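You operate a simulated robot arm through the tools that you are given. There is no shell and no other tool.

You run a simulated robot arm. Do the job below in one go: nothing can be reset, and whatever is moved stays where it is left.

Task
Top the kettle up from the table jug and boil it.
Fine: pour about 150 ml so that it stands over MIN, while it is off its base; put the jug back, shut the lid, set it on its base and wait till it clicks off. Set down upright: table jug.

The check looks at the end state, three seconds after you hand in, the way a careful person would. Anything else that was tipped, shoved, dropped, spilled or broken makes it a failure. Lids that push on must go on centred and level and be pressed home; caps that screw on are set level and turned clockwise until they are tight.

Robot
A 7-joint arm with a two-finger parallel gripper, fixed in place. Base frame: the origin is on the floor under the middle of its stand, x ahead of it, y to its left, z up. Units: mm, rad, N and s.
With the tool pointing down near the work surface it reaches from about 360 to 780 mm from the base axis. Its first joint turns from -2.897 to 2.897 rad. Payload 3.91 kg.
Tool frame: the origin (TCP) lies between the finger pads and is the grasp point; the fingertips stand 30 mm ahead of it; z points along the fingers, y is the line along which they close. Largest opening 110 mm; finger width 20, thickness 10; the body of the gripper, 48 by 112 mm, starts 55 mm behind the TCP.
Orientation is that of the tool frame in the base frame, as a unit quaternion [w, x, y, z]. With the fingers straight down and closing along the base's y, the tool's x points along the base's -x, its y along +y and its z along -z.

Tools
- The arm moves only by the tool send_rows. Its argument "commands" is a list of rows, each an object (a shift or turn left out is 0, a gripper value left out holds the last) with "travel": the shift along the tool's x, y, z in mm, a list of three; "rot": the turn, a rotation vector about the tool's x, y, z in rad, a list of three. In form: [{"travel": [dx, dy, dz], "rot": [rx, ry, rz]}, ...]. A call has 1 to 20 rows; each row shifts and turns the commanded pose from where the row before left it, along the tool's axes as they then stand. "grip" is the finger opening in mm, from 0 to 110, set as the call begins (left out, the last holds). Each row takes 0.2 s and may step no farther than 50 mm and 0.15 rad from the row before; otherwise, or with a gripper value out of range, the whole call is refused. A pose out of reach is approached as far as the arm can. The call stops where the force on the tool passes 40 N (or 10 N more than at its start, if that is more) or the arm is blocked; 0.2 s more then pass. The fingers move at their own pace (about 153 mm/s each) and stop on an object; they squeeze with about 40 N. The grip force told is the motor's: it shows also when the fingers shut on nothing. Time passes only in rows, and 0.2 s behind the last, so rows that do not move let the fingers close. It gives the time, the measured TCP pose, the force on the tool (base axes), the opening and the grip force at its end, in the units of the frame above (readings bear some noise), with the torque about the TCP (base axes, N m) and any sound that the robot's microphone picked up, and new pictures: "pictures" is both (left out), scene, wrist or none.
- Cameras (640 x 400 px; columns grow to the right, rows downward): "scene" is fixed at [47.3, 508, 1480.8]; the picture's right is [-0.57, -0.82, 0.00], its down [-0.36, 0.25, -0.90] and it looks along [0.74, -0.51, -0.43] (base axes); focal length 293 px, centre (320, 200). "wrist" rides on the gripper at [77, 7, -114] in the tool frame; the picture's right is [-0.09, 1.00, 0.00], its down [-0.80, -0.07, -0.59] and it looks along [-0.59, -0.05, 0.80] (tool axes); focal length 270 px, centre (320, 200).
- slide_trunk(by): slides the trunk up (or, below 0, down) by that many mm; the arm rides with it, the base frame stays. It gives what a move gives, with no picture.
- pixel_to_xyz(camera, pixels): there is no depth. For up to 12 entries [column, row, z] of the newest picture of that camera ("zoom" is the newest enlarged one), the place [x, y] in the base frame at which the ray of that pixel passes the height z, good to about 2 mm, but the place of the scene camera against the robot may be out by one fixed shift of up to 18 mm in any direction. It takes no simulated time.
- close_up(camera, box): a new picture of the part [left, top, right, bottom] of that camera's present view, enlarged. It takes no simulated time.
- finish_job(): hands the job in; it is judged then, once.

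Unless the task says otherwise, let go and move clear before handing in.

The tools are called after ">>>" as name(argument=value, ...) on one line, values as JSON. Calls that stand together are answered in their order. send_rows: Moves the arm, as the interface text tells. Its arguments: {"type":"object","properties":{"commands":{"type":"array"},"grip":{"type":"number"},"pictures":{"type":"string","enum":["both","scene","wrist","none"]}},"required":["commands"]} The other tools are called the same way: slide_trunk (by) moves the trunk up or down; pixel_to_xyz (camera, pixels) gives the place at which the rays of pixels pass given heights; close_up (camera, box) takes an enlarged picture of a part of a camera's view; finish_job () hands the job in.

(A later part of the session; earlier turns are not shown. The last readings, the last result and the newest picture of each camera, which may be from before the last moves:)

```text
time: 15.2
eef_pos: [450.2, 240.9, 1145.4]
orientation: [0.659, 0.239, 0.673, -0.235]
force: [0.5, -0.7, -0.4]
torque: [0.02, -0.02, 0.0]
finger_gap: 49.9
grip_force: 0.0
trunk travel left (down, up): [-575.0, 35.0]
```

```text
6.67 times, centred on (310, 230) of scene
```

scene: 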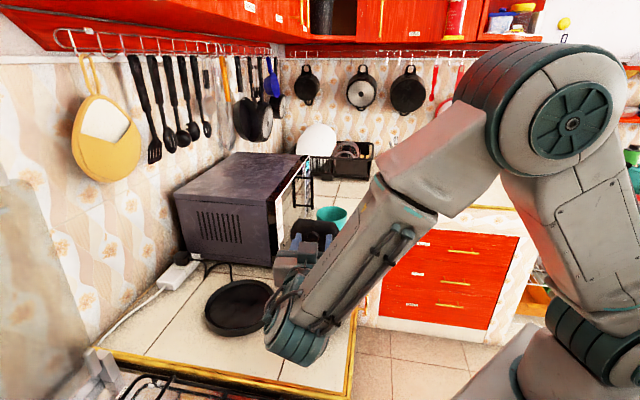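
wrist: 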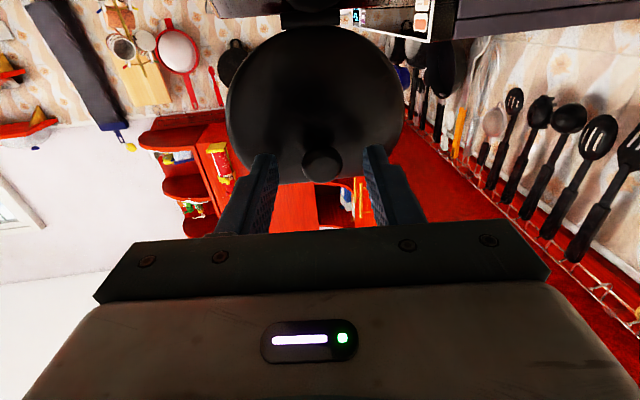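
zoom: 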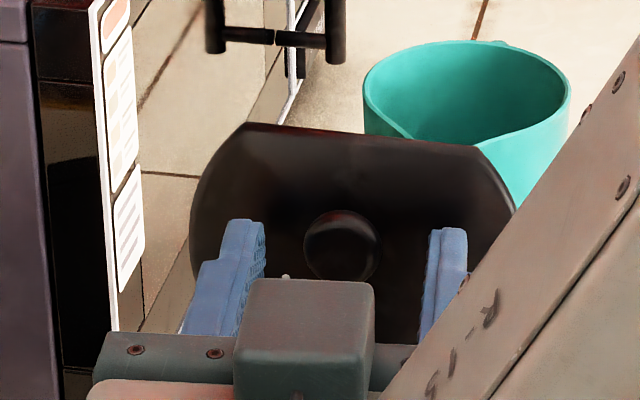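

With the pads open and no load, the lid stays up on its own. I will back straight away from the knob and check that it stays there.

>>> send_rows(commands=[{"travel": [0, 0, -20]}, {"travel": [0, 0, -25]}, {"travel": [0, 0, -25]}, {"travel": [0, 0, -25]}, {"travel": [0, 0, 0]}])

>>> close_up(camera="scene", box=[260, 190, 380, 350])

```text
time: 16.4
eef_pos: [377.9, 300.0, 1147.9]
orientation: [0.659, 0.24, 0.674, -0.235]
force: [-0.1, 0.1, 0.1]
torque: [0.0, 0.0, -0.03]
finger_gap: 50.0
grip_force: 0.0
trunk travel left (down, up): [-575.0, 35.0]
```

scene: 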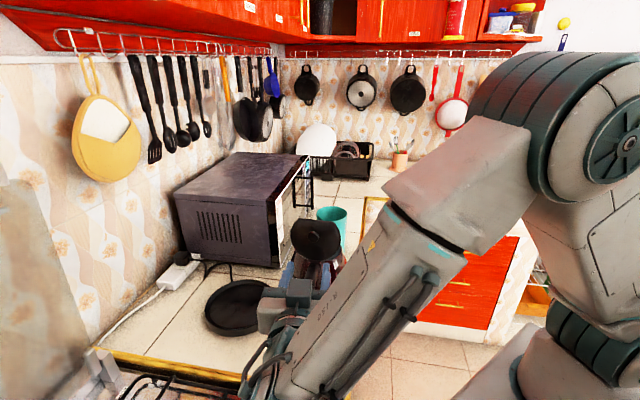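
wrist: 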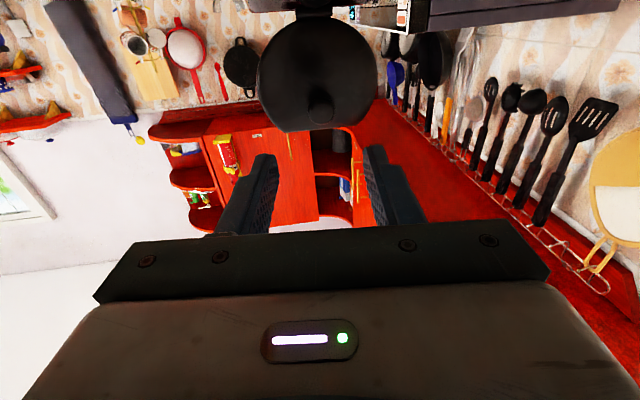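

```text
2.50 times, centred on (320, 270) of scene
```

zoom: 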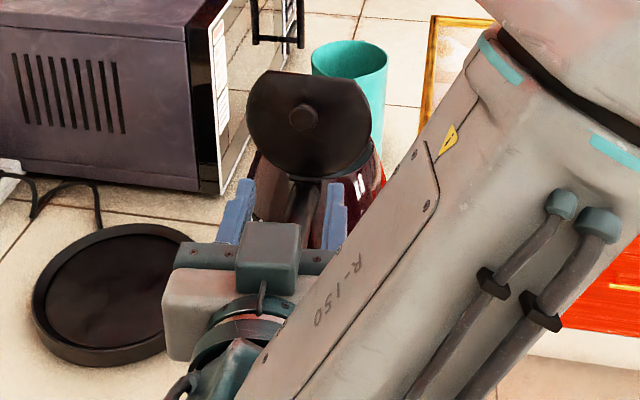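

The lid is upright and stable, leaning back over the handle. I will raise the hand, turn it to point straight down again, and move over to inspect the jug and the kettle's opening.

>>> send_rows(commands=[{"travel": [-45, 0, 0]}, {"travel": [-45, 0, 0]}, {"travel": [-45, 0, 0]}, {"travel": [-35, 0, 0]}, {"rot": [0, 0.15, 0]}, {"rot": [0, 0.15, 0]}, {"rot": [0, 0.15, 0]}, {"rot": [0, 0.15, 0]}, {"rot": [0, 0.15, 0]}, {"rot": [0, 0.15, 0]}, {"rot": [0, 0.15, 0]}, {"rot": [0, 0.15, 0]}, {"rot": [0, 0.15, 0]}, {"rot": [0, 0.15, 0]}, {"rot": [0, 0.047, 0]}, {"travel": [0, 0, 0]}], grip=110)

```text
time: 19.8
eef_pos: [378.7, 298.4, 1318.3]
orientation: [0.002, 0.335, 0.942, 0.001]
force: [-0.4, -0.3, 0.3]
torque: [0.0, -0.04, -0.02]
finger_gap: 110.2
grip_force: 0.0
trunk travel left (down, up): [-575.0, 35.0]
```

scene: 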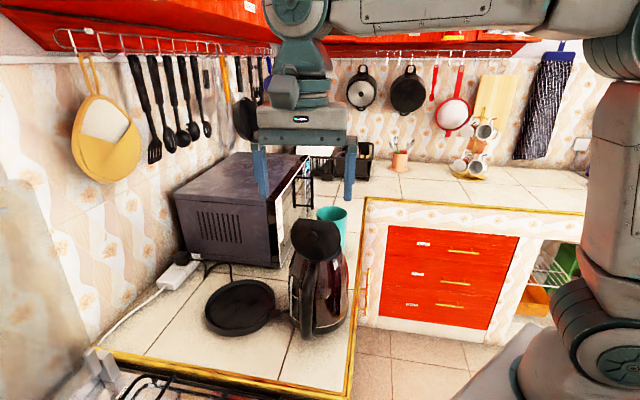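
wrist: 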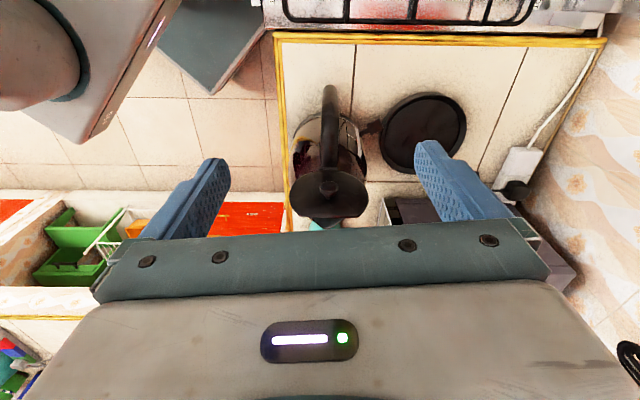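

The lid is still open and the kettle stands flat. Next I will move over past the kettle, well above the raised lid, to look down at the jug.

>>> send_rows(commands=[{"travel": [-41.2, -3, 0]}, {"travel": [-41.2, -3, 0]}, {"travel": [-41.2, -3, 0]}, {"travel": [-41.2, -3, 10]}, {"travel": [-41.2, -3, 16]}, {"travel": [-41.2, -3, 16]}, {"travel": [-41.2, -3, 16]}, {"travel": [0, 0, 0]}])

>>> close_up(camera="wrist", box=[230, 60, 410, 230])

```text
time: 21.6
eef_pos: [591.8, 98.9, 1262.3]
orientation: [0.001, 0.334, 0.943, 0.0]
force: [0.6, 0.0, -0.7]
torque: [-0.01, -0.01, -0.02]
finger_gap: 110.1
grip_force: 0.0
trunk travel left (down, up): [-575.0, 35.0]
```

scene: 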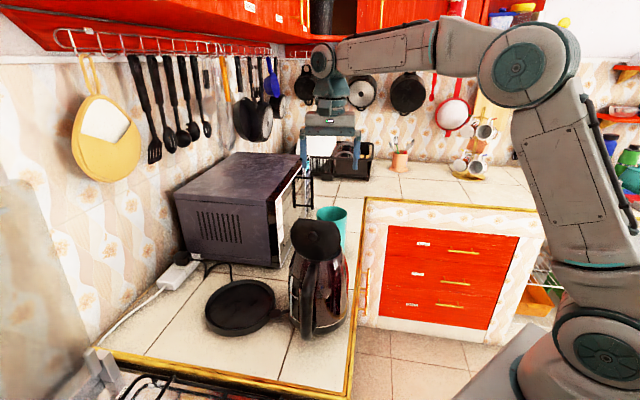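
wrist: 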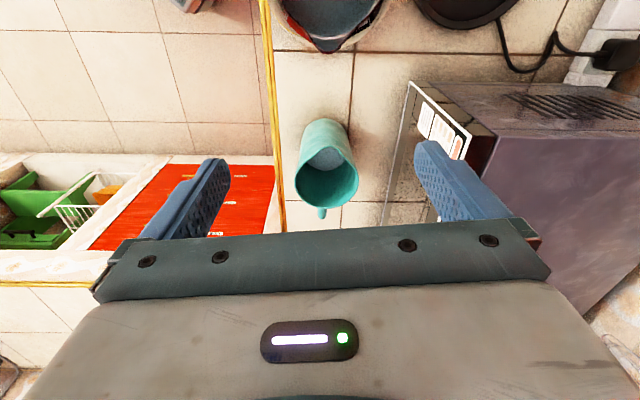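

```text
2.35 times, centred on (320, 145) of wrist
```

zoom: 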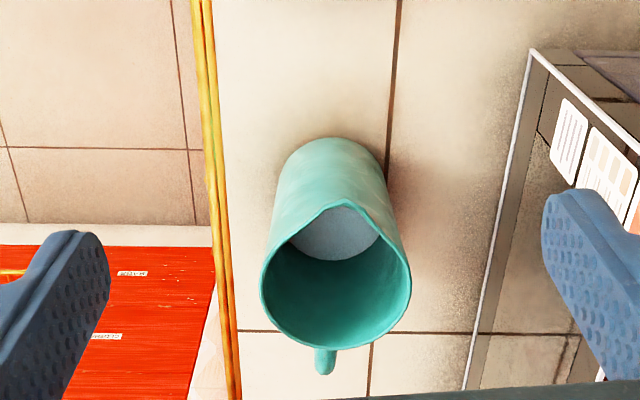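

The jug is in view with water inside, its spout facing the kettle and its handle facing away. I will get precise rim, base and spout coordinates from this enlarged view.

>>> pixel_to_xyz(camera="zoom", pixels=[[261, 275, 1020], [411, 265, 1020], [345, 203, 1020], [335, 348, 1020], [325, 372, 1010], [336, 277, 1010], [336, 277, 1020], [336, 277, 1030], [328, 137, 871], [282, 165, 871], [385, 165, 871], [325, 350, 1020]])

>>> close_up(camera="wrist", box=[285, 110, 370, 225])

```text
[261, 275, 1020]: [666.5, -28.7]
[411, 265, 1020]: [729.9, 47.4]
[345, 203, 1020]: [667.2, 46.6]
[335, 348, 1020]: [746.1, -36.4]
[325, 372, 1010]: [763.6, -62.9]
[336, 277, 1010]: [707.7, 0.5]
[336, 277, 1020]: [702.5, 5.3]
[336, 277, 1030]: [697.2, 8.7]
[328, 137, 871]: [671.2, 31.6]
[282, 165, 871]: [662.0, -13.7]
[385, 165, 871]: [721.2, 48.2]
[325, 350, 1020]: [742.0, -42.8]
```

```text
3.48 times, centred on (328, 168) of wrist
```

zoom: 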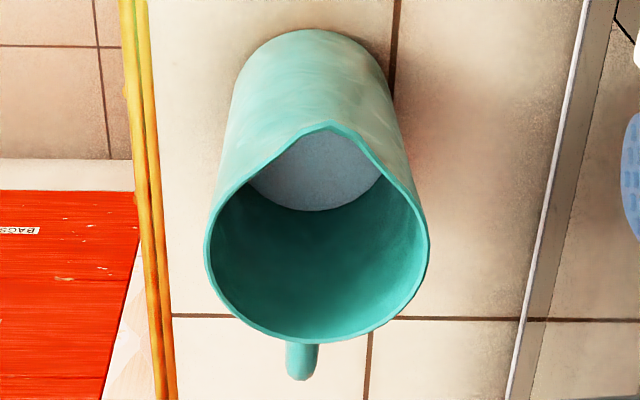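

The jug's rim is about 92–99 mm across, centred near (701,7) at z≈1020, with its spout at azimuth about 131°. The water inside is about 50 mm deep, roughly 300 ml. I will tilt the hand so its camera looks straight down on the kettle's opening and lid.

>>> send_rows(commands=[{"rot": [0, 0.15, 0]}, {"rot": [0, 0.15, 0]}, {"rot": [0, 0.15, 0]}, {"rot": [0, 0.15, 0]}, {"travel": [0, 0, 0]}], pictures="wrist")

>>> close_up(camera="wrist", box=[240, 20, 440, 180])

>>> close_up(camera="scene", box=[280, 210, 360, 345])

```text
time: 22.8
eef_pos: [589.5, 99.0, 1262.3]
orientation: [-0.278, 0.319, 0.901, 0.099]
force: [-0.3, 0.1, 0.7]
torque: [0.0, -0.02, 0.0]
finger_gap: 110.0
grip_force: 0.1
trunk travel left (down, up): [-575.0, 35.0]
```

wrist: 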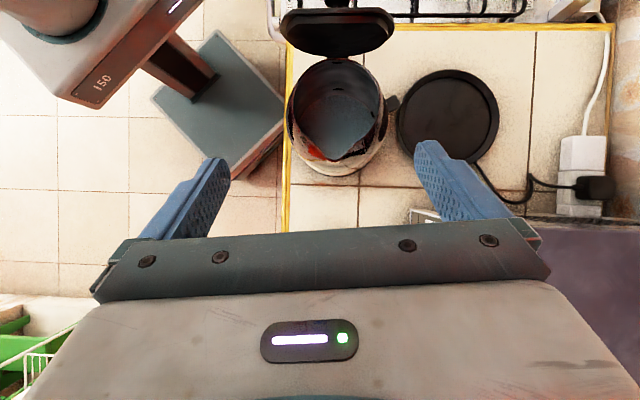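

```text
2.50 times, centred on (340, 100) of wrist
```

zoom: 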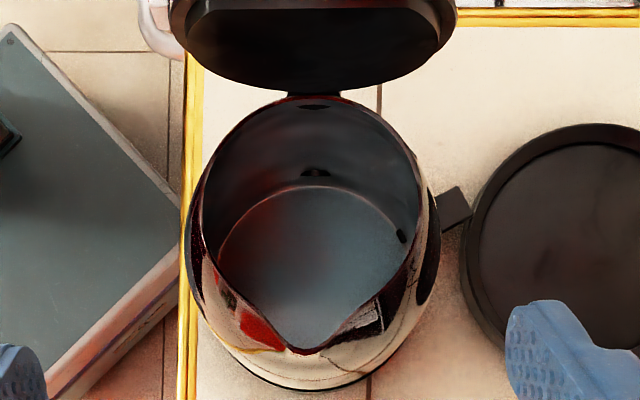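

```text
2.96 times, centred on (320, 278) of scene
```

zoom: 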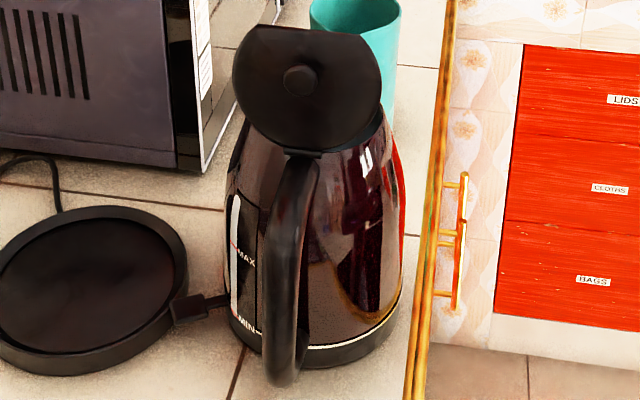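

The opening, spout and raised lid are all in clear view, and the sight-glass is readable. I will convert the kettle's opening, lid edge and base into coordinates.

>>> close_up(camera="wrist", box=[240, 0, 440, 180])

>>> pixel_to_xyz(camera="wrist", pixels=[[338, 58, 1074], [334, 160.8, 1080], [292, 110, 1074], [380, 98, 1074], [337, 20, 1180], [337, 10, 1180], [337, 20, 1170], [448, 117, 880], [398, 122, 880], [499, 112, 880], [450, 70, 880], [446, 163, 880]])

```text
2.22 times, centred on (340, 90) of wrist
```

zoom: 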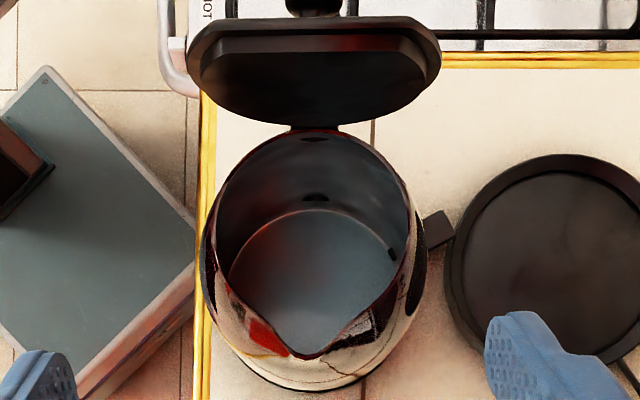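

```text
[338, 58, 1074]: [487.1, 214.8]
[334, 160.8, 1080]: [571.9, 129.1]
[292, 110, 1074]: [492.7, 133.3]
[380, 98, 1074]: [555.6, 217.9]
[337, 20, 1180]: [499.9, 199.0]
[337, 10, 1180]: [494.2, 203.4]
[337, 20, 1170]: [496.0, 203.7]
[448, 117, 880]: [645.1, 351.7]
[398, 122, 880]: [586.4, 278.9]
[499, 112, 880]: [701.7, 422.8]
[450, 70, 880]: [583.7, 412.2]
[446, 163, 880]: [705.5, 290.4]
```

The disc is centred at (644.5,351.4). The kettle opening is centred near (524,176) and its axis now points to azimuth -45°. The lid leans about 5° inward from vertical. I will level the hand, turn the closing axis across the jug's spout–handle line and move above the jug.

>>> send_rows(commands=[{"rot": [0, -0.15, 0]}, {"rot": [0, -0.15, 0]}, {"rot": [0, -0.15, 0]}, {"rot": [0, -0.15, 0]}, {"rot": [0, 0, 0.0855]}, {"rot": [0, 0, 0.0855]}, {"travel": [-35.6, 6, 25]}, {"travel": [-35.6, 6, 25]}, {"travel": [-35.6, 6, 25]}, {"travel": [-35.6, 6, 25]}, {"travel": [0, 0, 0]}])

>>> close_up(camera="wrist", box=[220, 20, 420, 200])

```text
time: 25.2
eef_pos: [702.9, 8.5, 1160.6]
orientation: [0.003, 0.414, 0.91, 0.0]
force: [-0.6, -0.2, -0.4]
torque: [-0.02, -0.01, -0.01]
finger_gap: 110.1
grip_force: 0.0
trunk travel left (down, up): [-575.0, 35.0]
```

scene: 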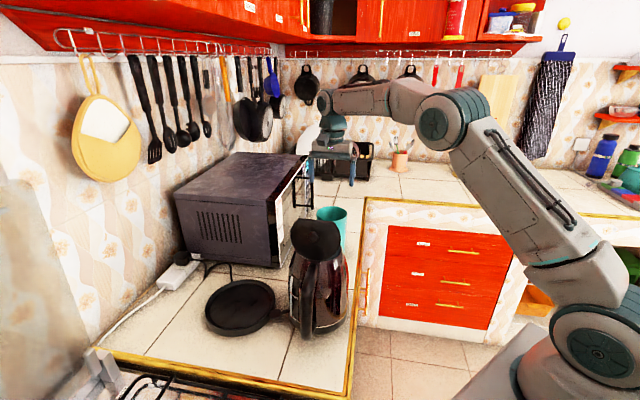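
wrist: 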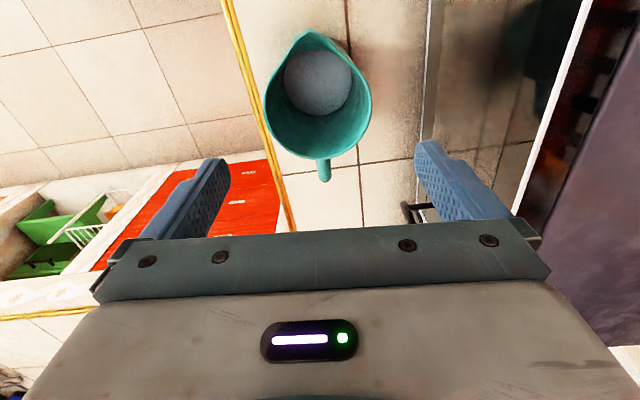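

```text
2.22 times, centred on (320, 110) of wrist
```

zoom: 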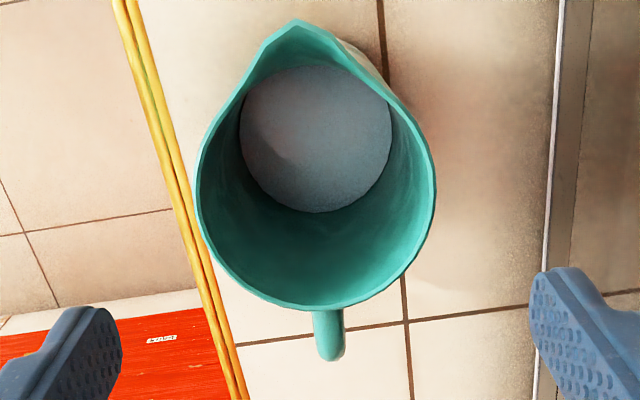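

The jug sits squarely between the fingers' lines, and its spout and handle line up with the tool's x-axis. I will check the rim coordinates and diameter once more before lowering.

>>> pixel_to_xyz(camera="zoom", pixels=[[197, 185, 1020], [435, 185, 1020], [297, 20, 1020], [320, 308, 1020], [316, 182, 1020], [316, 182, 1010], [316, 182, 1030], [328, 350, 1005], [317, 213, 925], [240, 140, 925], [392, 140, 925], [317, 65, 925]])

>>> close_up(camera="scene", box=[290, 130, 390, 260])

```text
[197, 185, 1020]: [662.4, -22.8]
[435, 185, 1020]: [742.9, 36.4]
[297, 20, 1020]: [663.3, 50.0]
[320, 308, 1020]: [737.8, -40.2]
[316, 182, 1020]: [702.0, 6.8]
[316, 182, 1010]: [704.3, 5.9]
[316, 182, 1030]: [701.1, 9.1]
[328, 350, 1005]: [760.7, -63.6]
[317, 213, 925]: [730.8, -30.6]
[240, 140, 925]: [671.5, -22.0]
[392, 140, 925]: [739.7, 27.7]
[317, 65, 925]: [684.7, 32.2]
```

```text
3.08 times, centred on (340, 195) of scene
```

zoom: 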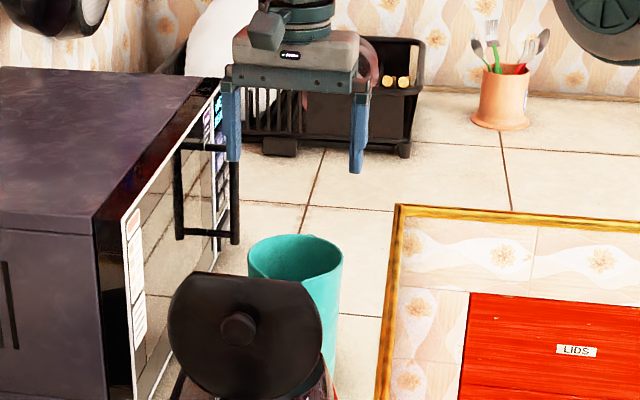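

The rim is about 100 mm across, centred at (702,7) at z≈1022, which leaves 5 mm either side of the open fingers. Before touching the jug, I will rehearse the pouring pose with the empty hand, higher up, to make sure the arm can reach it clear of the raised lid.

>>> send_rows(commands=[{"travel": [0, 0, -42.5]}, {"travel": [0, 0, -42.5]}, {"rot": [0, 0, -0.1454]}, {"rot": [0, 0, -0.1454]}, {"rot": [0, 0, -0.1454]}, {"rot": [0, 0, -0.1454]}, {"rot": [0, 0, -0.1454]}, {"rot": [0, 0, -0.1454]}, {"rot": [0, 0, -0.1454]}, {"rot": [0, 0, -0.1454]}, {"rot": [0, 0, -0.1454]}, {"rot": [0, 0, -0.1454]}, {"rot": [0, 0, -0.1454]}, {"rot": [0, 0, -0.1454]}, {"travel": [0, 0, 0]}], pictures="none")

>>> send_rows(commands=[{"travel": [-14.6, 42.8, 0]}, {"travel": [-14.6, 42.8, 0]}, {"travel": [-14.6, 42.8, 0]}, {"travel": [-14.6, 42.8, 0]}, {"travel": [-14.6, 42.8, 0]}, {"rot": [0, -0.15, 0]}, {"rot": [0, -0.15, 0]}, {"rot": [0, -0.15, 0]}, {"rot": [0, -0.15, 0]}, {"rot": [0, -0.15, 0]}, {"rot": [0, -0.15, 0]}, {"rot": [0, -0.15, 0]}, {"rot": [0, -0.15, 0]}, {"travel": [0, 0, 0]}])

>>> close_up(camera="scene", box=[230, 120, 400, 300])

```text
time: 28.4
eef_pos: [703.0, 8.3, 1247.4]
orientation: [0.0, -0.432, 0.902, -0.002]
force: [-0.3, 0.1, 0.0]
torque: [0.0, -0.04, 0.02]
finger_gap: 109.9
grip_force: 0.1
trunk travel left (down, up): [-575.0, 35.0]
```

```text
time: 31.4
eef_pos: [581.4, 199.7, 1246.6]
orientation: [0.51, -0.356, 0.745, 0.241]
force: [0.9, 0.3, -0.3]
torque: [0.03, -0.02, 0.0]
finger_gap: 110.0
grip_force: 0.0
trunk travel left (down, up): [-575.0, 35.0]
```

scene: 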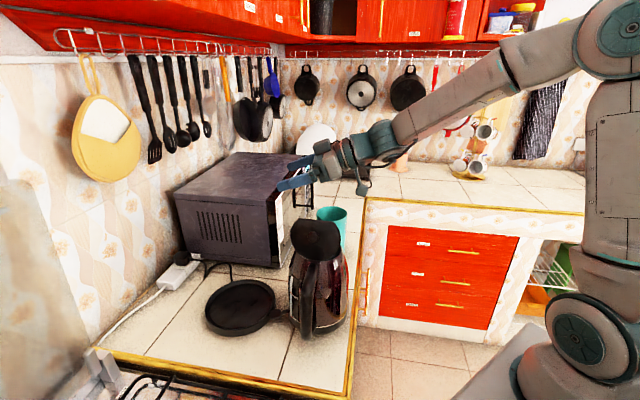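
wrist: 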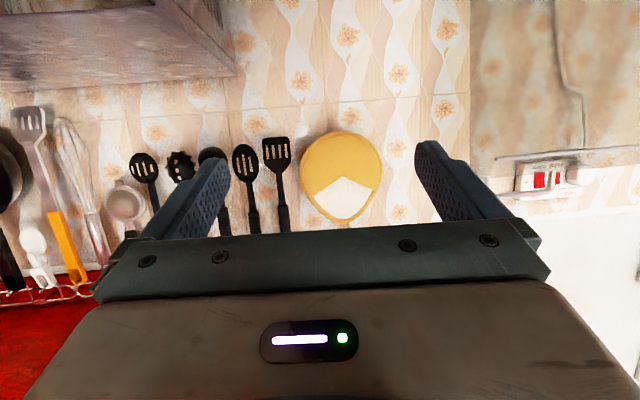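

```text
2.22 times, centred on (315, 210) of scene
```

zoom: 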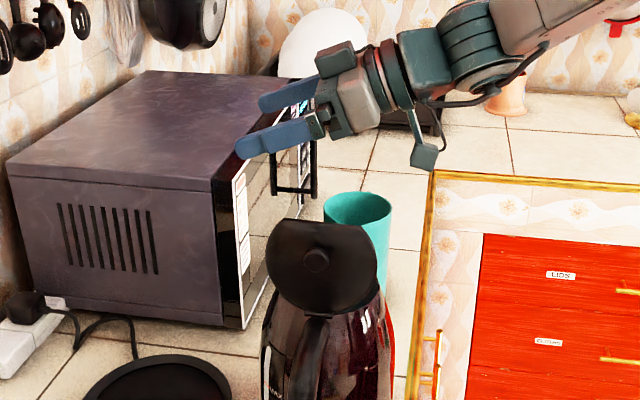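

The arm reached the rehearsal pose exactly, and the raised lid is clear of the hand and hanging camera. I will add the last tilt and lower gradually to the true pouring height, checking clearance.

>>> send_rows(commands=[{"rot": [0, -0.12, 0]}, {"rot": [0, 0.12, 0]}, {"travel": [23.3, 0, 9.06]}, {"travel": [23.3, 0, 9.06]}, {"travel": [0, 0, 0]}], pictures="none")

>>> close_up(camera="scene", box=[250, 150, 400, 290])

```text
time: 32.6
eef_pos: [580.4, 199.3, 1197.0]
orientation: [0.51, -0.356, 0.745, 0.241]
force: [-0.7, -0.8, -0.3]
torque: [-0.02, -0.01, -0.03]
finger_gap: 110.1
grip_force: 0.0
trunk travel left (down, up): [-575.0, 35.0]
```

```text
2.86 times, centred on (325, 220) of scene
```

zoom: 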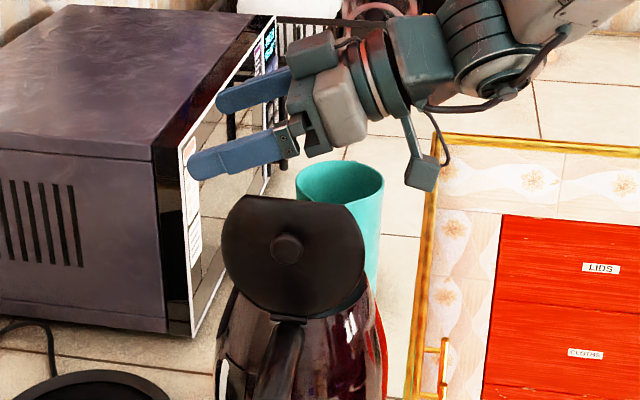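

There is still clear space behind the lid. I will lower another 45 mm to the actual pouring height.

>>> send_rows(commands=[{"travel": [14, 0, 5.4]}, {"travel": [14, 0, 5.4]}, {"travel": [14, 0, 5.4]}, {"travel": [0, 0, 0]}])

>>> close_up(camera="scene", box=[250, 170, 400, 300])

```text
time: 33.6
eef_pos: [581.3, 197.6, 1149.6]
orientation: [0.51, -0.357, 0.744, 0.242]
force: [0.9, -0.2, 1.9]
torque: [0.05, 0.1, 0.02]
finger_gap: 109.5
grip_force: 0.0
trunk travel left (down, up): [-575.0, 35.0]
```

scene: 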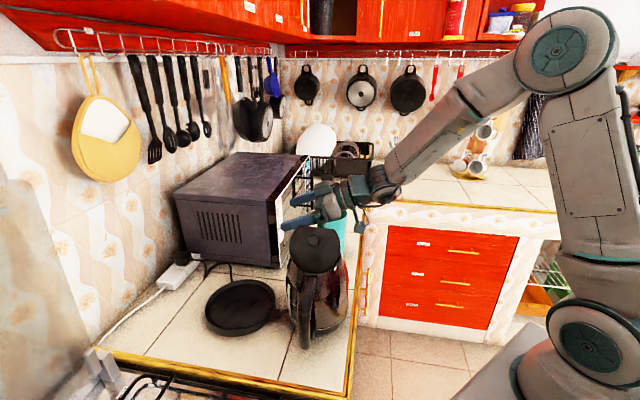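
wrist: 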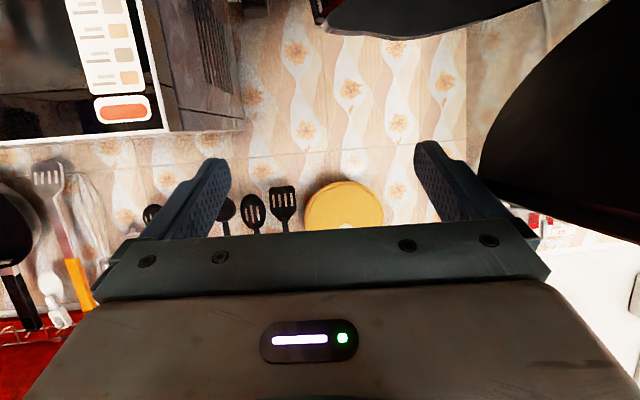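

```text
3.08 times, centred on (325, 235) of scene
```

zoom: 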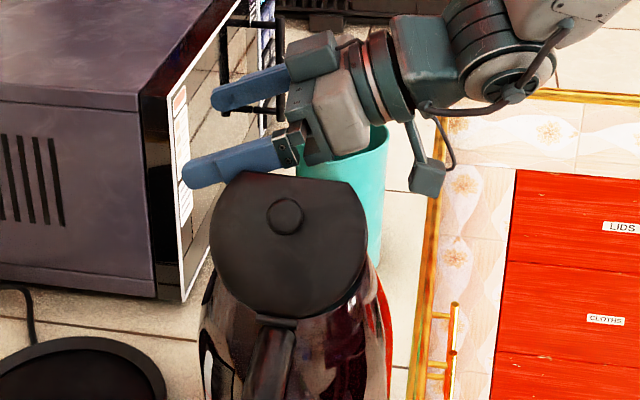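

The kettle or lid looks different: the lid appears more face-on, with about 2 N on the tool. I will compare with the same enlarged view as before, before moving anything.

>>> close_up(camera="scene", box=[280, 210, 360, 345])

>>> close_up(camera="wrist", box=[400, 0, 640, 240])

>>> close_up(camera="scene", box=[300, 200, 370, 260])

```text
2.96 times, centred on (320, 278) of scene
```

zoom: 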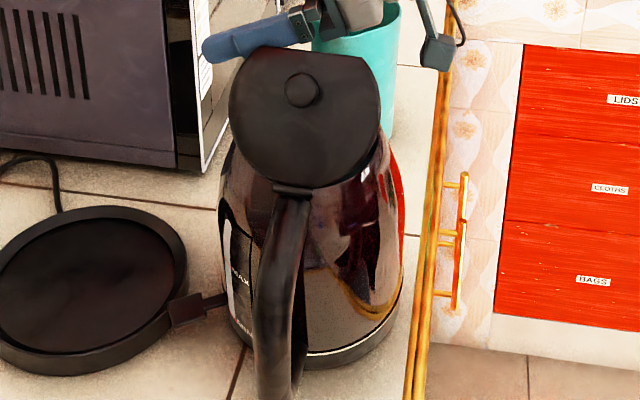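

```text
1.67 times, centred on (520, 120) of wrist
```

zoom: 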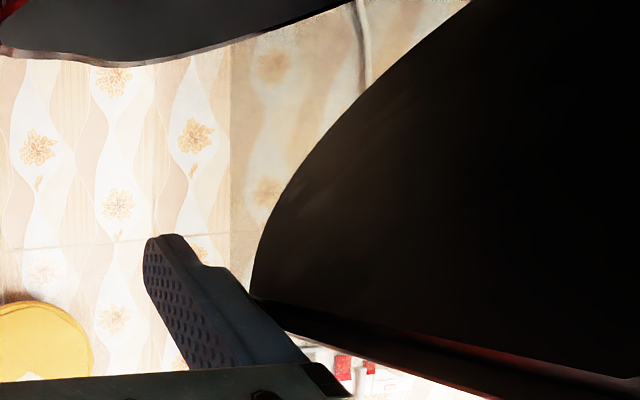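

```text
6.67 times, centred on (335, 230) of scene
```

zoom: 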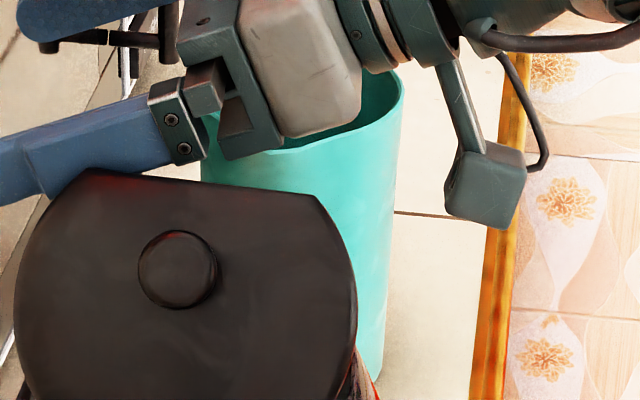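

The kettle is being tipped back: the near finger is pressing the lid's free edge, and the hinge has moved down about 13 px in the scene view. I will retrace slowly upward so the kettle rocks gently back onto its base.

>>> send_rows(commands=[{"travel": [-3.7, 0, -1.45]}, {"travel": [-3.7, 0, -1.45]}, {"travel": [-3.7, 0, -1.45]}, {"travel": [-3.7, 0, -1.45]}, {"travel": [0, 0, 0]}], pictures="scene")

>>> close_up(camera="scene", box=[280, 210, 360, 345])

```text
time: 34.8
eef_pos: [582.1, 200.7, 1168.3]
orientation: [0.509, -0.358, 0.744, 0.243]
force: [2.7, 1.1, 3.4]
torque: [0.08, 0.22, -0.16]
finger_gap: 109.4
grip_force: 0.0
trunk travel left (down, up): [-575.0, 35.0]
```

scene: 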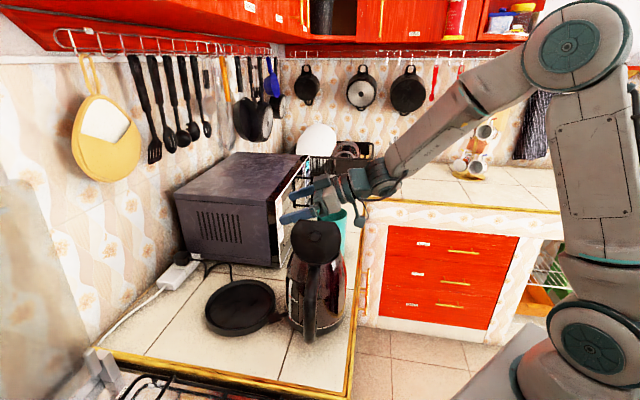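

```text
2.96 times, centred on (320, 278) of scene
```

zoom: 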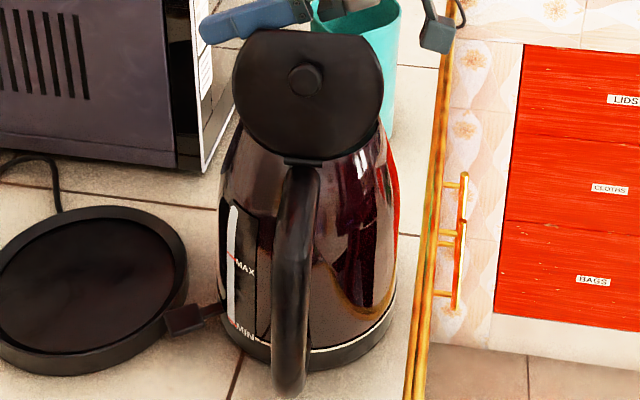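

The kettle is settling back, with its hinge nearly at the old height. I will keep raising slowly until contact is gone.

>>> send_rows(commands=[{"travel": [-3.7, 0, -1.45]}, {"travel": [-3.7, 0, -1.45]}, {"travel": [-3.7, 0, -1.45]}, {"travel": [-3.7, 0, -1.45]}, {"travel": [-3.7, 0, -1.45]}, {"travel": [0, 0, 0]}], pictures="scene")

>>> send_rows(commands=[{"travel": [-9, 0, -3.5]}, {"travel": [-18, 0, -7]}, {"travel": [-18, 0, -7]}, {"travel": [0, 0, 0]}], pictures="scene")

>>> close_up(camera="scene", box=[280, 210, 360, 345])

```text
time: 36.2
eef_pos: [582.0, 200.8, 1185.5]
orientation: [0.51, -0.357, 0.744, 0.242]
force: [0.2, 0.3, 0.8]
torque: [0.01, -0.01, -0.01]
finger_gap: 110.3
grip_force: 0.1
trunk travel left (down, up): [-575.0, 35.0]
```

scene: 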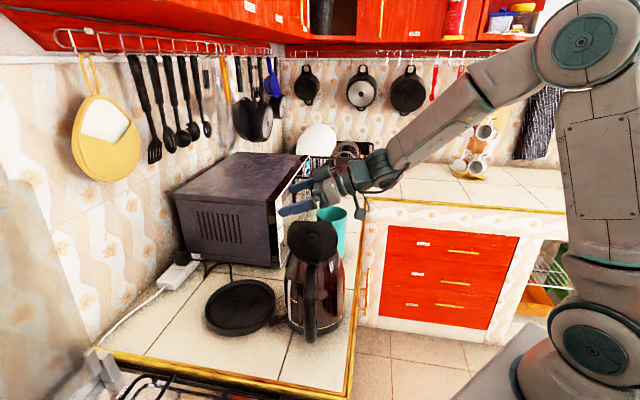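

```text
time: 37.2
eef_pos: [582.9, 199.9, 1234.0]
orientation: [0.51, -0.357, 0.744, 0.242]
force: [0.5, 0.1, 0.2]
torque: [-0.02, -0.03, -0.01]
finger_gap: 110.1
grip_force: 0.1
trunk travel left (down, up): [-575.0, 35.0]
```

scene: 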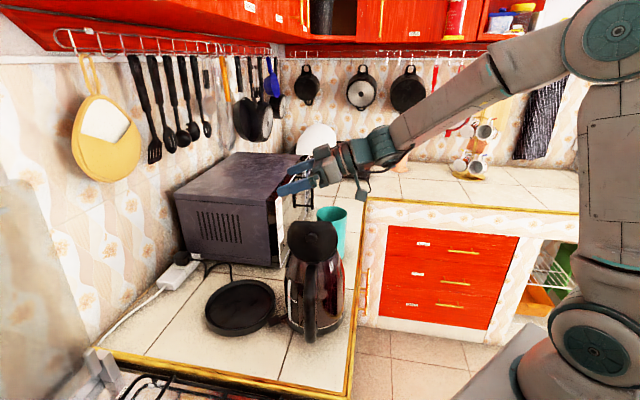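

```text
2.96 times, centred on (320, 278) of scene
```

zoom: 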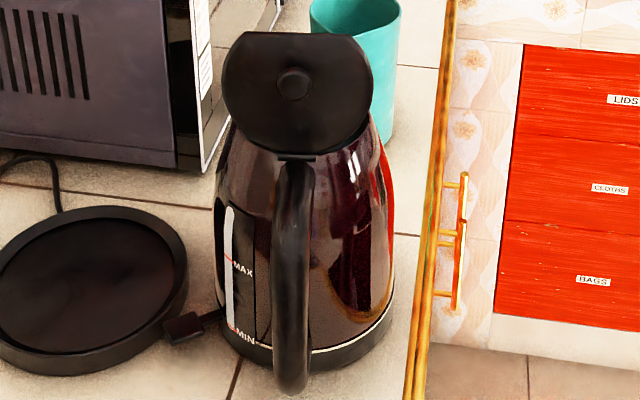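

The kettle is upright again with no force, only shifted slightly, and nothing has spilled. The near finger must stay farther from the lid, so I will pour closer to the kettle's spout. First I will return to the overhead view and re-measure the kettle.

>>> send_rows(commands=[{"travel": [-18.6, 0, -7.25]}, {"rot": [0, 0.15, 0]}, {"rot": [0, 0.15, 0]}, {"rot": [0, 0.15, 0]}, {"rot": [0, 0.15, 0]}, {"rot": [0, 0.15, 0]}, {"rot": [0, 0.15, 0]}, {"rot": [0, 0.15, 0]}, {"rot": [0, 0.15, 0]}, {"travel": [0, 0, 0]}], pictures="none")

>>> send_rows(commands=[{"rot": [0, 0, 0.1454]}, {"rot": [0, 0, 0.1454]}, {"rot": [0, 0, 0.1454]}, {"rot": [0, 0, 0.1454]}, {"rot": [0, 0, 0.1454]}, {"rot": [0, 0, 0.1454]}, {"rot": [0, 0, 0.1454]}, {"rot": [0, 0, 0.1454]}, {"rot": [0, 0, 0.1454]}, {"rot": [0, 0, 0.1454]}, {"rot": [0, 0, 0.1454]}, {"rot": [0, 0, 0.1454]}, {"travel": [-28.1, -20.5, -3]}, {"travel": [-28.1, -20.5, -3]}, {"travel": [-28.1, -20.5, -3]}, {"rot": [0, 0.15, 0]}, {"rot": [0, 0.15, 0]}, {"rot": [0, 0.15, 0]}, {"rot": [0, 0.15, 0]}, {"travel": [0, 0, 0]}])

>>> close_up(camera="wrist", box=[240, 0, 440, 180])

```text
time: 39.4
eef_pos: [581.5, 199.8, 1255.5]
orientation: [0.0, -0.431, 0.902, -0.001]
force: [0.6, 1.2, -0.2]
torque: [0.01, -0.01, 0.03]
finger_gap: 109.7
grip_force: 0.1
trunk travel left (down, up): [-575.0, 35.0]
```

```text
time: 43.6
eef_pos: [590.6, 96.1, 1264.7]
orientation: [-0.269, 0.395, 0.87, 0.122]
force: [-0.7, 0.4, 0.4]
torque: [0.0, -0.01, 0.01]
finger_gap: 109.9
grip_force: 0.0
trunk travel left (down, up): [-575.0, 35.0]
```

scene: 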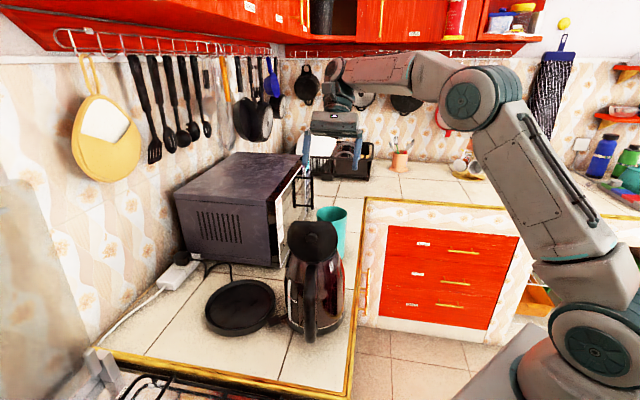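
wrist: 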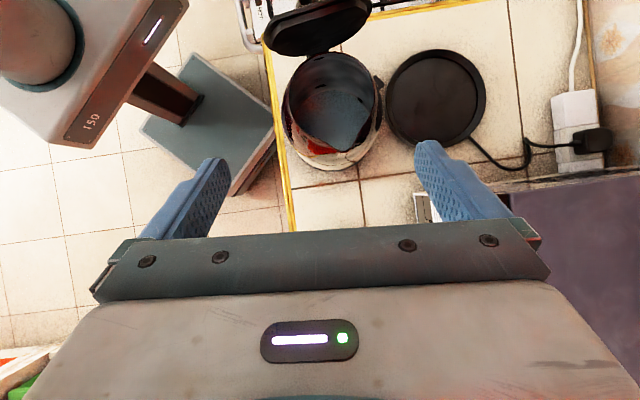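

```text
2.22 times, centred on (340, 90) of wrist
```

zoom: 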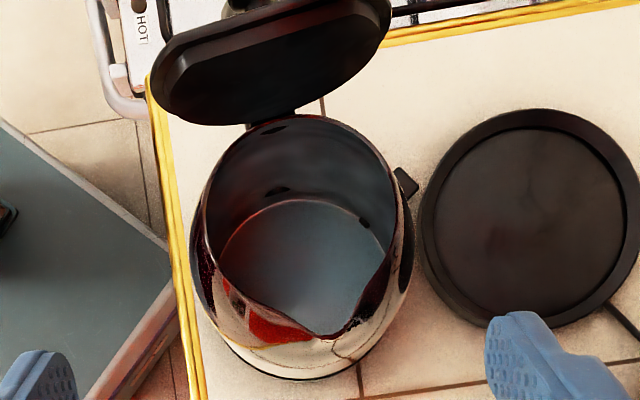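

The kettle stands upright and dry around, turned slightly. I will take its new opening, hinge, spout tip and lid positions.

>>> pixel_to_xyz(camera="zoom", pixels=[[272, 121, 1074], [322, 337, 1078], [203, 232, 1074], [397, 195, 1074], [302, 215, 1074], [267, 22, 1170], [172, 62, 1165], [385, 12, 1165], [275, 80, 1130], [300, 378, 871], [193, 270, 885], [412, 235, 885]])

>>> close_up(camera="wrist", box=[270, 40, 400, 180])

```text
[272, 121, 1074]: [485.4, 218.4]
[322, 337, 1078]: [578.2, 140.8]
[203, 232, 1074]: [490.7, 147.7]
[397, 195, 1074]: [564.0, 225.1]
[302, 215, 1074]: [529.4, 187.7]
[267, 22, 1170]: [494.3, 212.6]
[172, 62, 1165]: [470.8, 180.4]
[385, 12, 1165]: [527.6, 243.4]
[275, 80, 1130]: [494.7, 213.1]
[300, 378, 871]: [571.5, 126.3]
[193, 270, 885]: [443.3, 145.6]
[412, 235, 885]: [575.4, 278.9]
```

```text
2.86 times, centred on (335, 110) of wrist
```

zoom: 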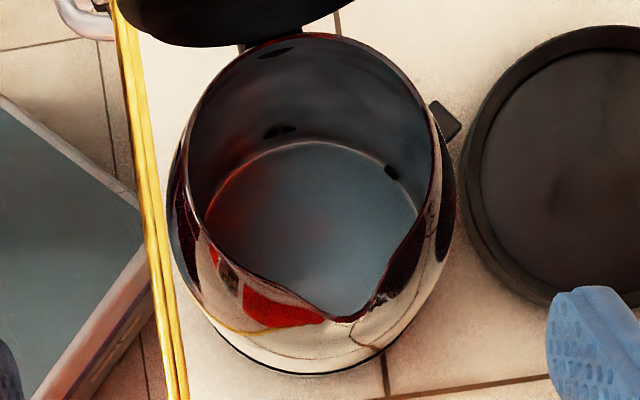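

The opening is now centred near (527,185) with the axis at azimuth -40°, and the lid leans about 9° inward. I will pour about 47 mm spout-ward of centre, which keeps the finger roughly 12 mm off the lid. I will note the sight-glass now for comparison.

>>> close_up(camera="scene", box=[280, 270, 310, 335])

>>> close_up(camera="scene", box=[284, 300, 304, 332])

```text
6.15 times, centred on (295, 302) of scene
```

zoom: 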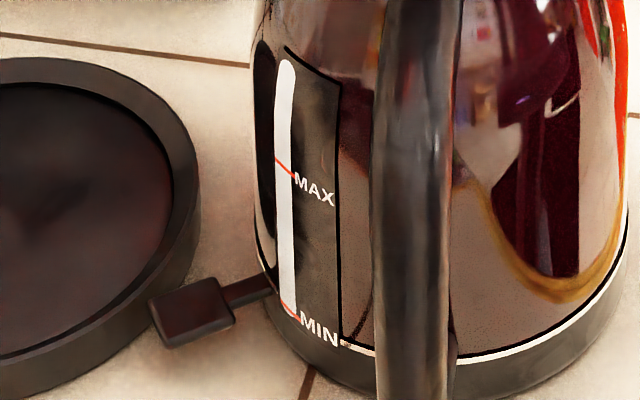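

```text
12.50 times, centred on (294, 316) of scene
```

zoom: 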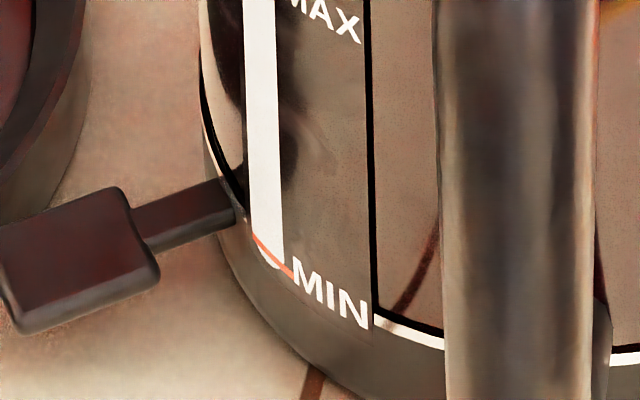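

The strip is entirely white, so the level is below MIN now. I will level the hand and go down over the jug, stopping with the fingertips just above the rim to check centring.

>>> send_rows(commands=[{"rot": [0, -0.15, 0]}, {"rot": [0, -0.15, 0]}, {"rot": [0, -0.15, 0]}, {"rot": [0, -0.15, 0]}, {"travel": [-35, 6.4, 20]}, {"travel": [-35, 6.4, 30]}, {"travel": [-35, 6.4, 30]}, {"travel": [-35, 6.4, 30]}, {"travel": [0, 0, 40]}, {"travel": [0, 0, 35]}, {"travel": [0, 0, 0]}])

>>> close_up(camera="wrist", box=[180, 40, 460, 240])

>>> close_up(camera="scene", box=[290, 140, 380, 250])

```text
time: 46.0
eef_pos: [702.4, 6.1, 1079.3]
orientation: [0.001, 0.413, 0.911, -0.001]
force: [0.0, -0.1, 0.2]
torque: [0.01, -0.01, 0.01]
finger_gap: 109.9
grip_force: 0.1
trunk travel left (down, up): [-575.0, 35.0]
```

scene: 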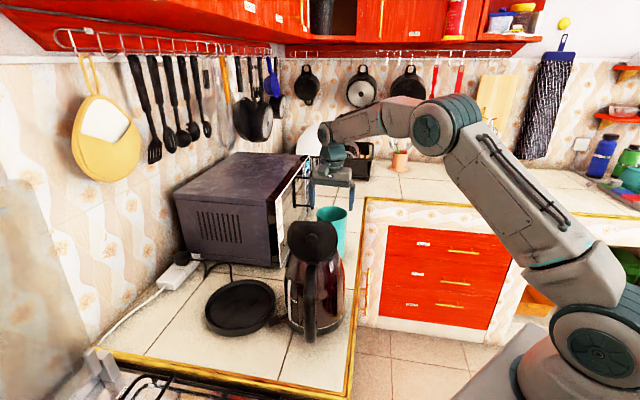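
wrist: 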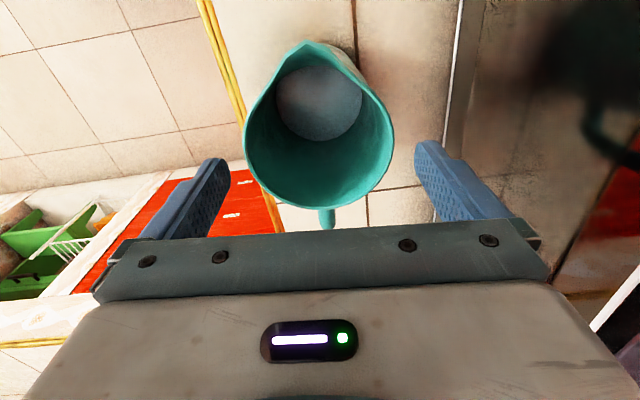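

```text
2.00 times, centred on (320, 140) of wrist
```

zoom: 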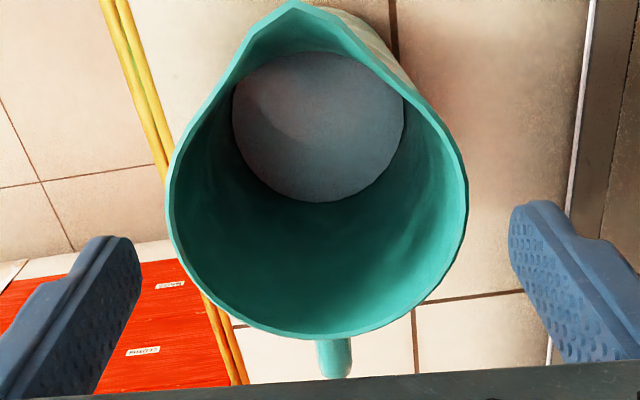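

```text
3.64 times, centred on (335, 195) of scene
```

zoom: 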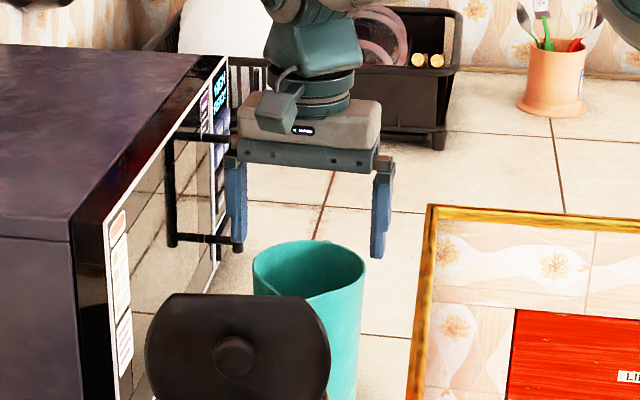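

The rim spans pixels 243 to 394 between the fingers, nearly centred. I will compute the offset precisely.

>>> pixel_to_xyz(camera="zoom", pixels=[[282, 265, 1022]])

>>> pixel_to_xyz(camera="wrist", pixels=[[243.5, 143, 1022], [393.5, 137, 1022], [318, 142, 1022], [243.5, 143, 1016], [393.5, 137, 1016], [307, 41, 1022], [321, 209, 1022], [328, 222, 1010]])

>>> close_up(camera="wrist", box=[230, 80, 410, 220])

```text
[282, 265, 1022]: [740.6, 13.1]
```

```text
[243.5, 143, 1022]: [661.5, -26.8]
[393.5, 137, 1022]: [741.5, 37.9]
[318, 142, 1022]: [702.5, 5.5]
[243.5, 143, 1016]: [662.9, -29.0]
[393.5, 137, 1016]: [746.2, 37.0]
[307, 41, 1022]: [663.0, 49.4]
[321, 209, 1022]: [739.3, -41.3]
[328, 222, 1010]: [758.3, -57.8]
```

```text
2.86 times, centred on (320, 150) of wrist
```

zoom: 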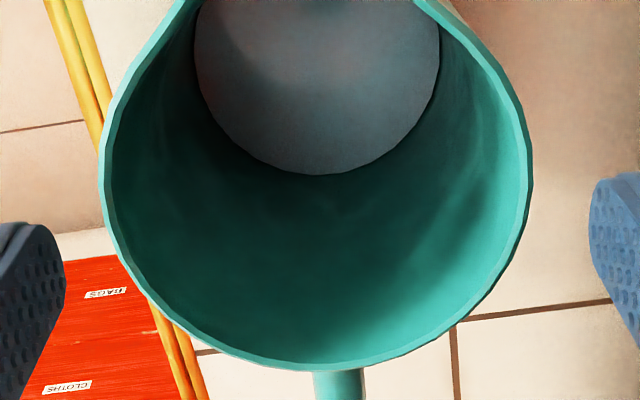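

The midpoint is 1 mm off laterally, so I will correct that and lower the fingers past the rim slowly, checking for contact.

>>> send_rows(commands=[{"travel": [-1.5, -1, 10]}, {"travel": [0, 0, 10]}, {"travel": [0, 0, 8]}, {"travel": [0, 0, 8]}, {"travel": [0, 0, 8]}, {"travel": [0, 0, 0]}])

>>> close_up(camera="wrist", box=[180, 60, 460, 250])

>>> close_up(camera="scene", box=[300, 160, 370, 250])

```text
time: 47.4
eef_pos: [703.9, 4.3, 1035.9]
orientation: [0.002, 0.414, 0.91, 0.0]
force: [-0.2, -0.1, 0.1]
torque: [0.0, 0.0, 0.03]
finger_gap: 109.9
grip_force: 0.2
trunk travel left (down, up): [-575.0, 35.0]
```

scene: 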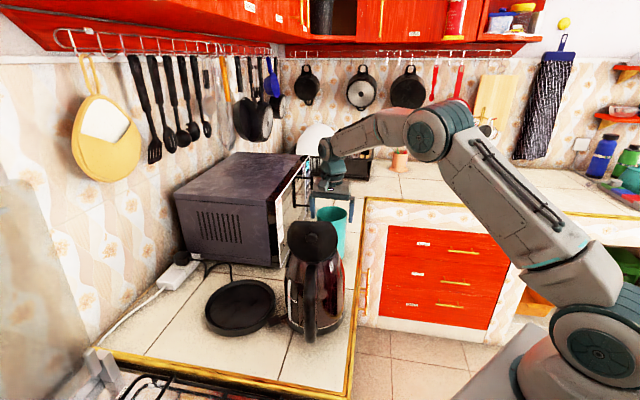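
wrist: 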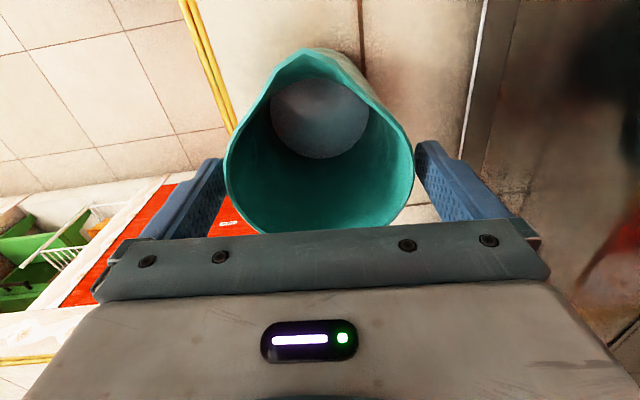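

```text
2.11 times, centred on (320, 155) of wrist
```

zoom: 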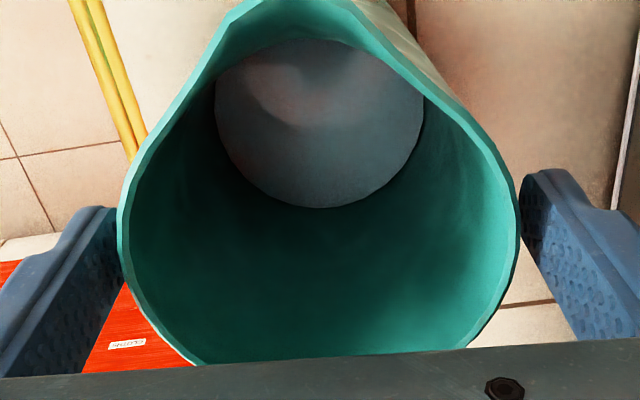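

```text
4.44 times, centred on (335, 205) of scene
```

zoom: 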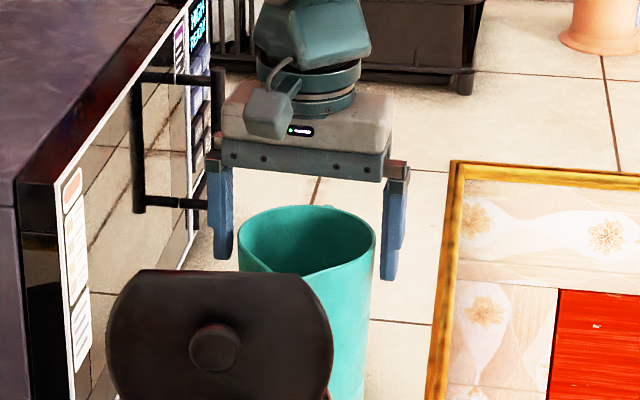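

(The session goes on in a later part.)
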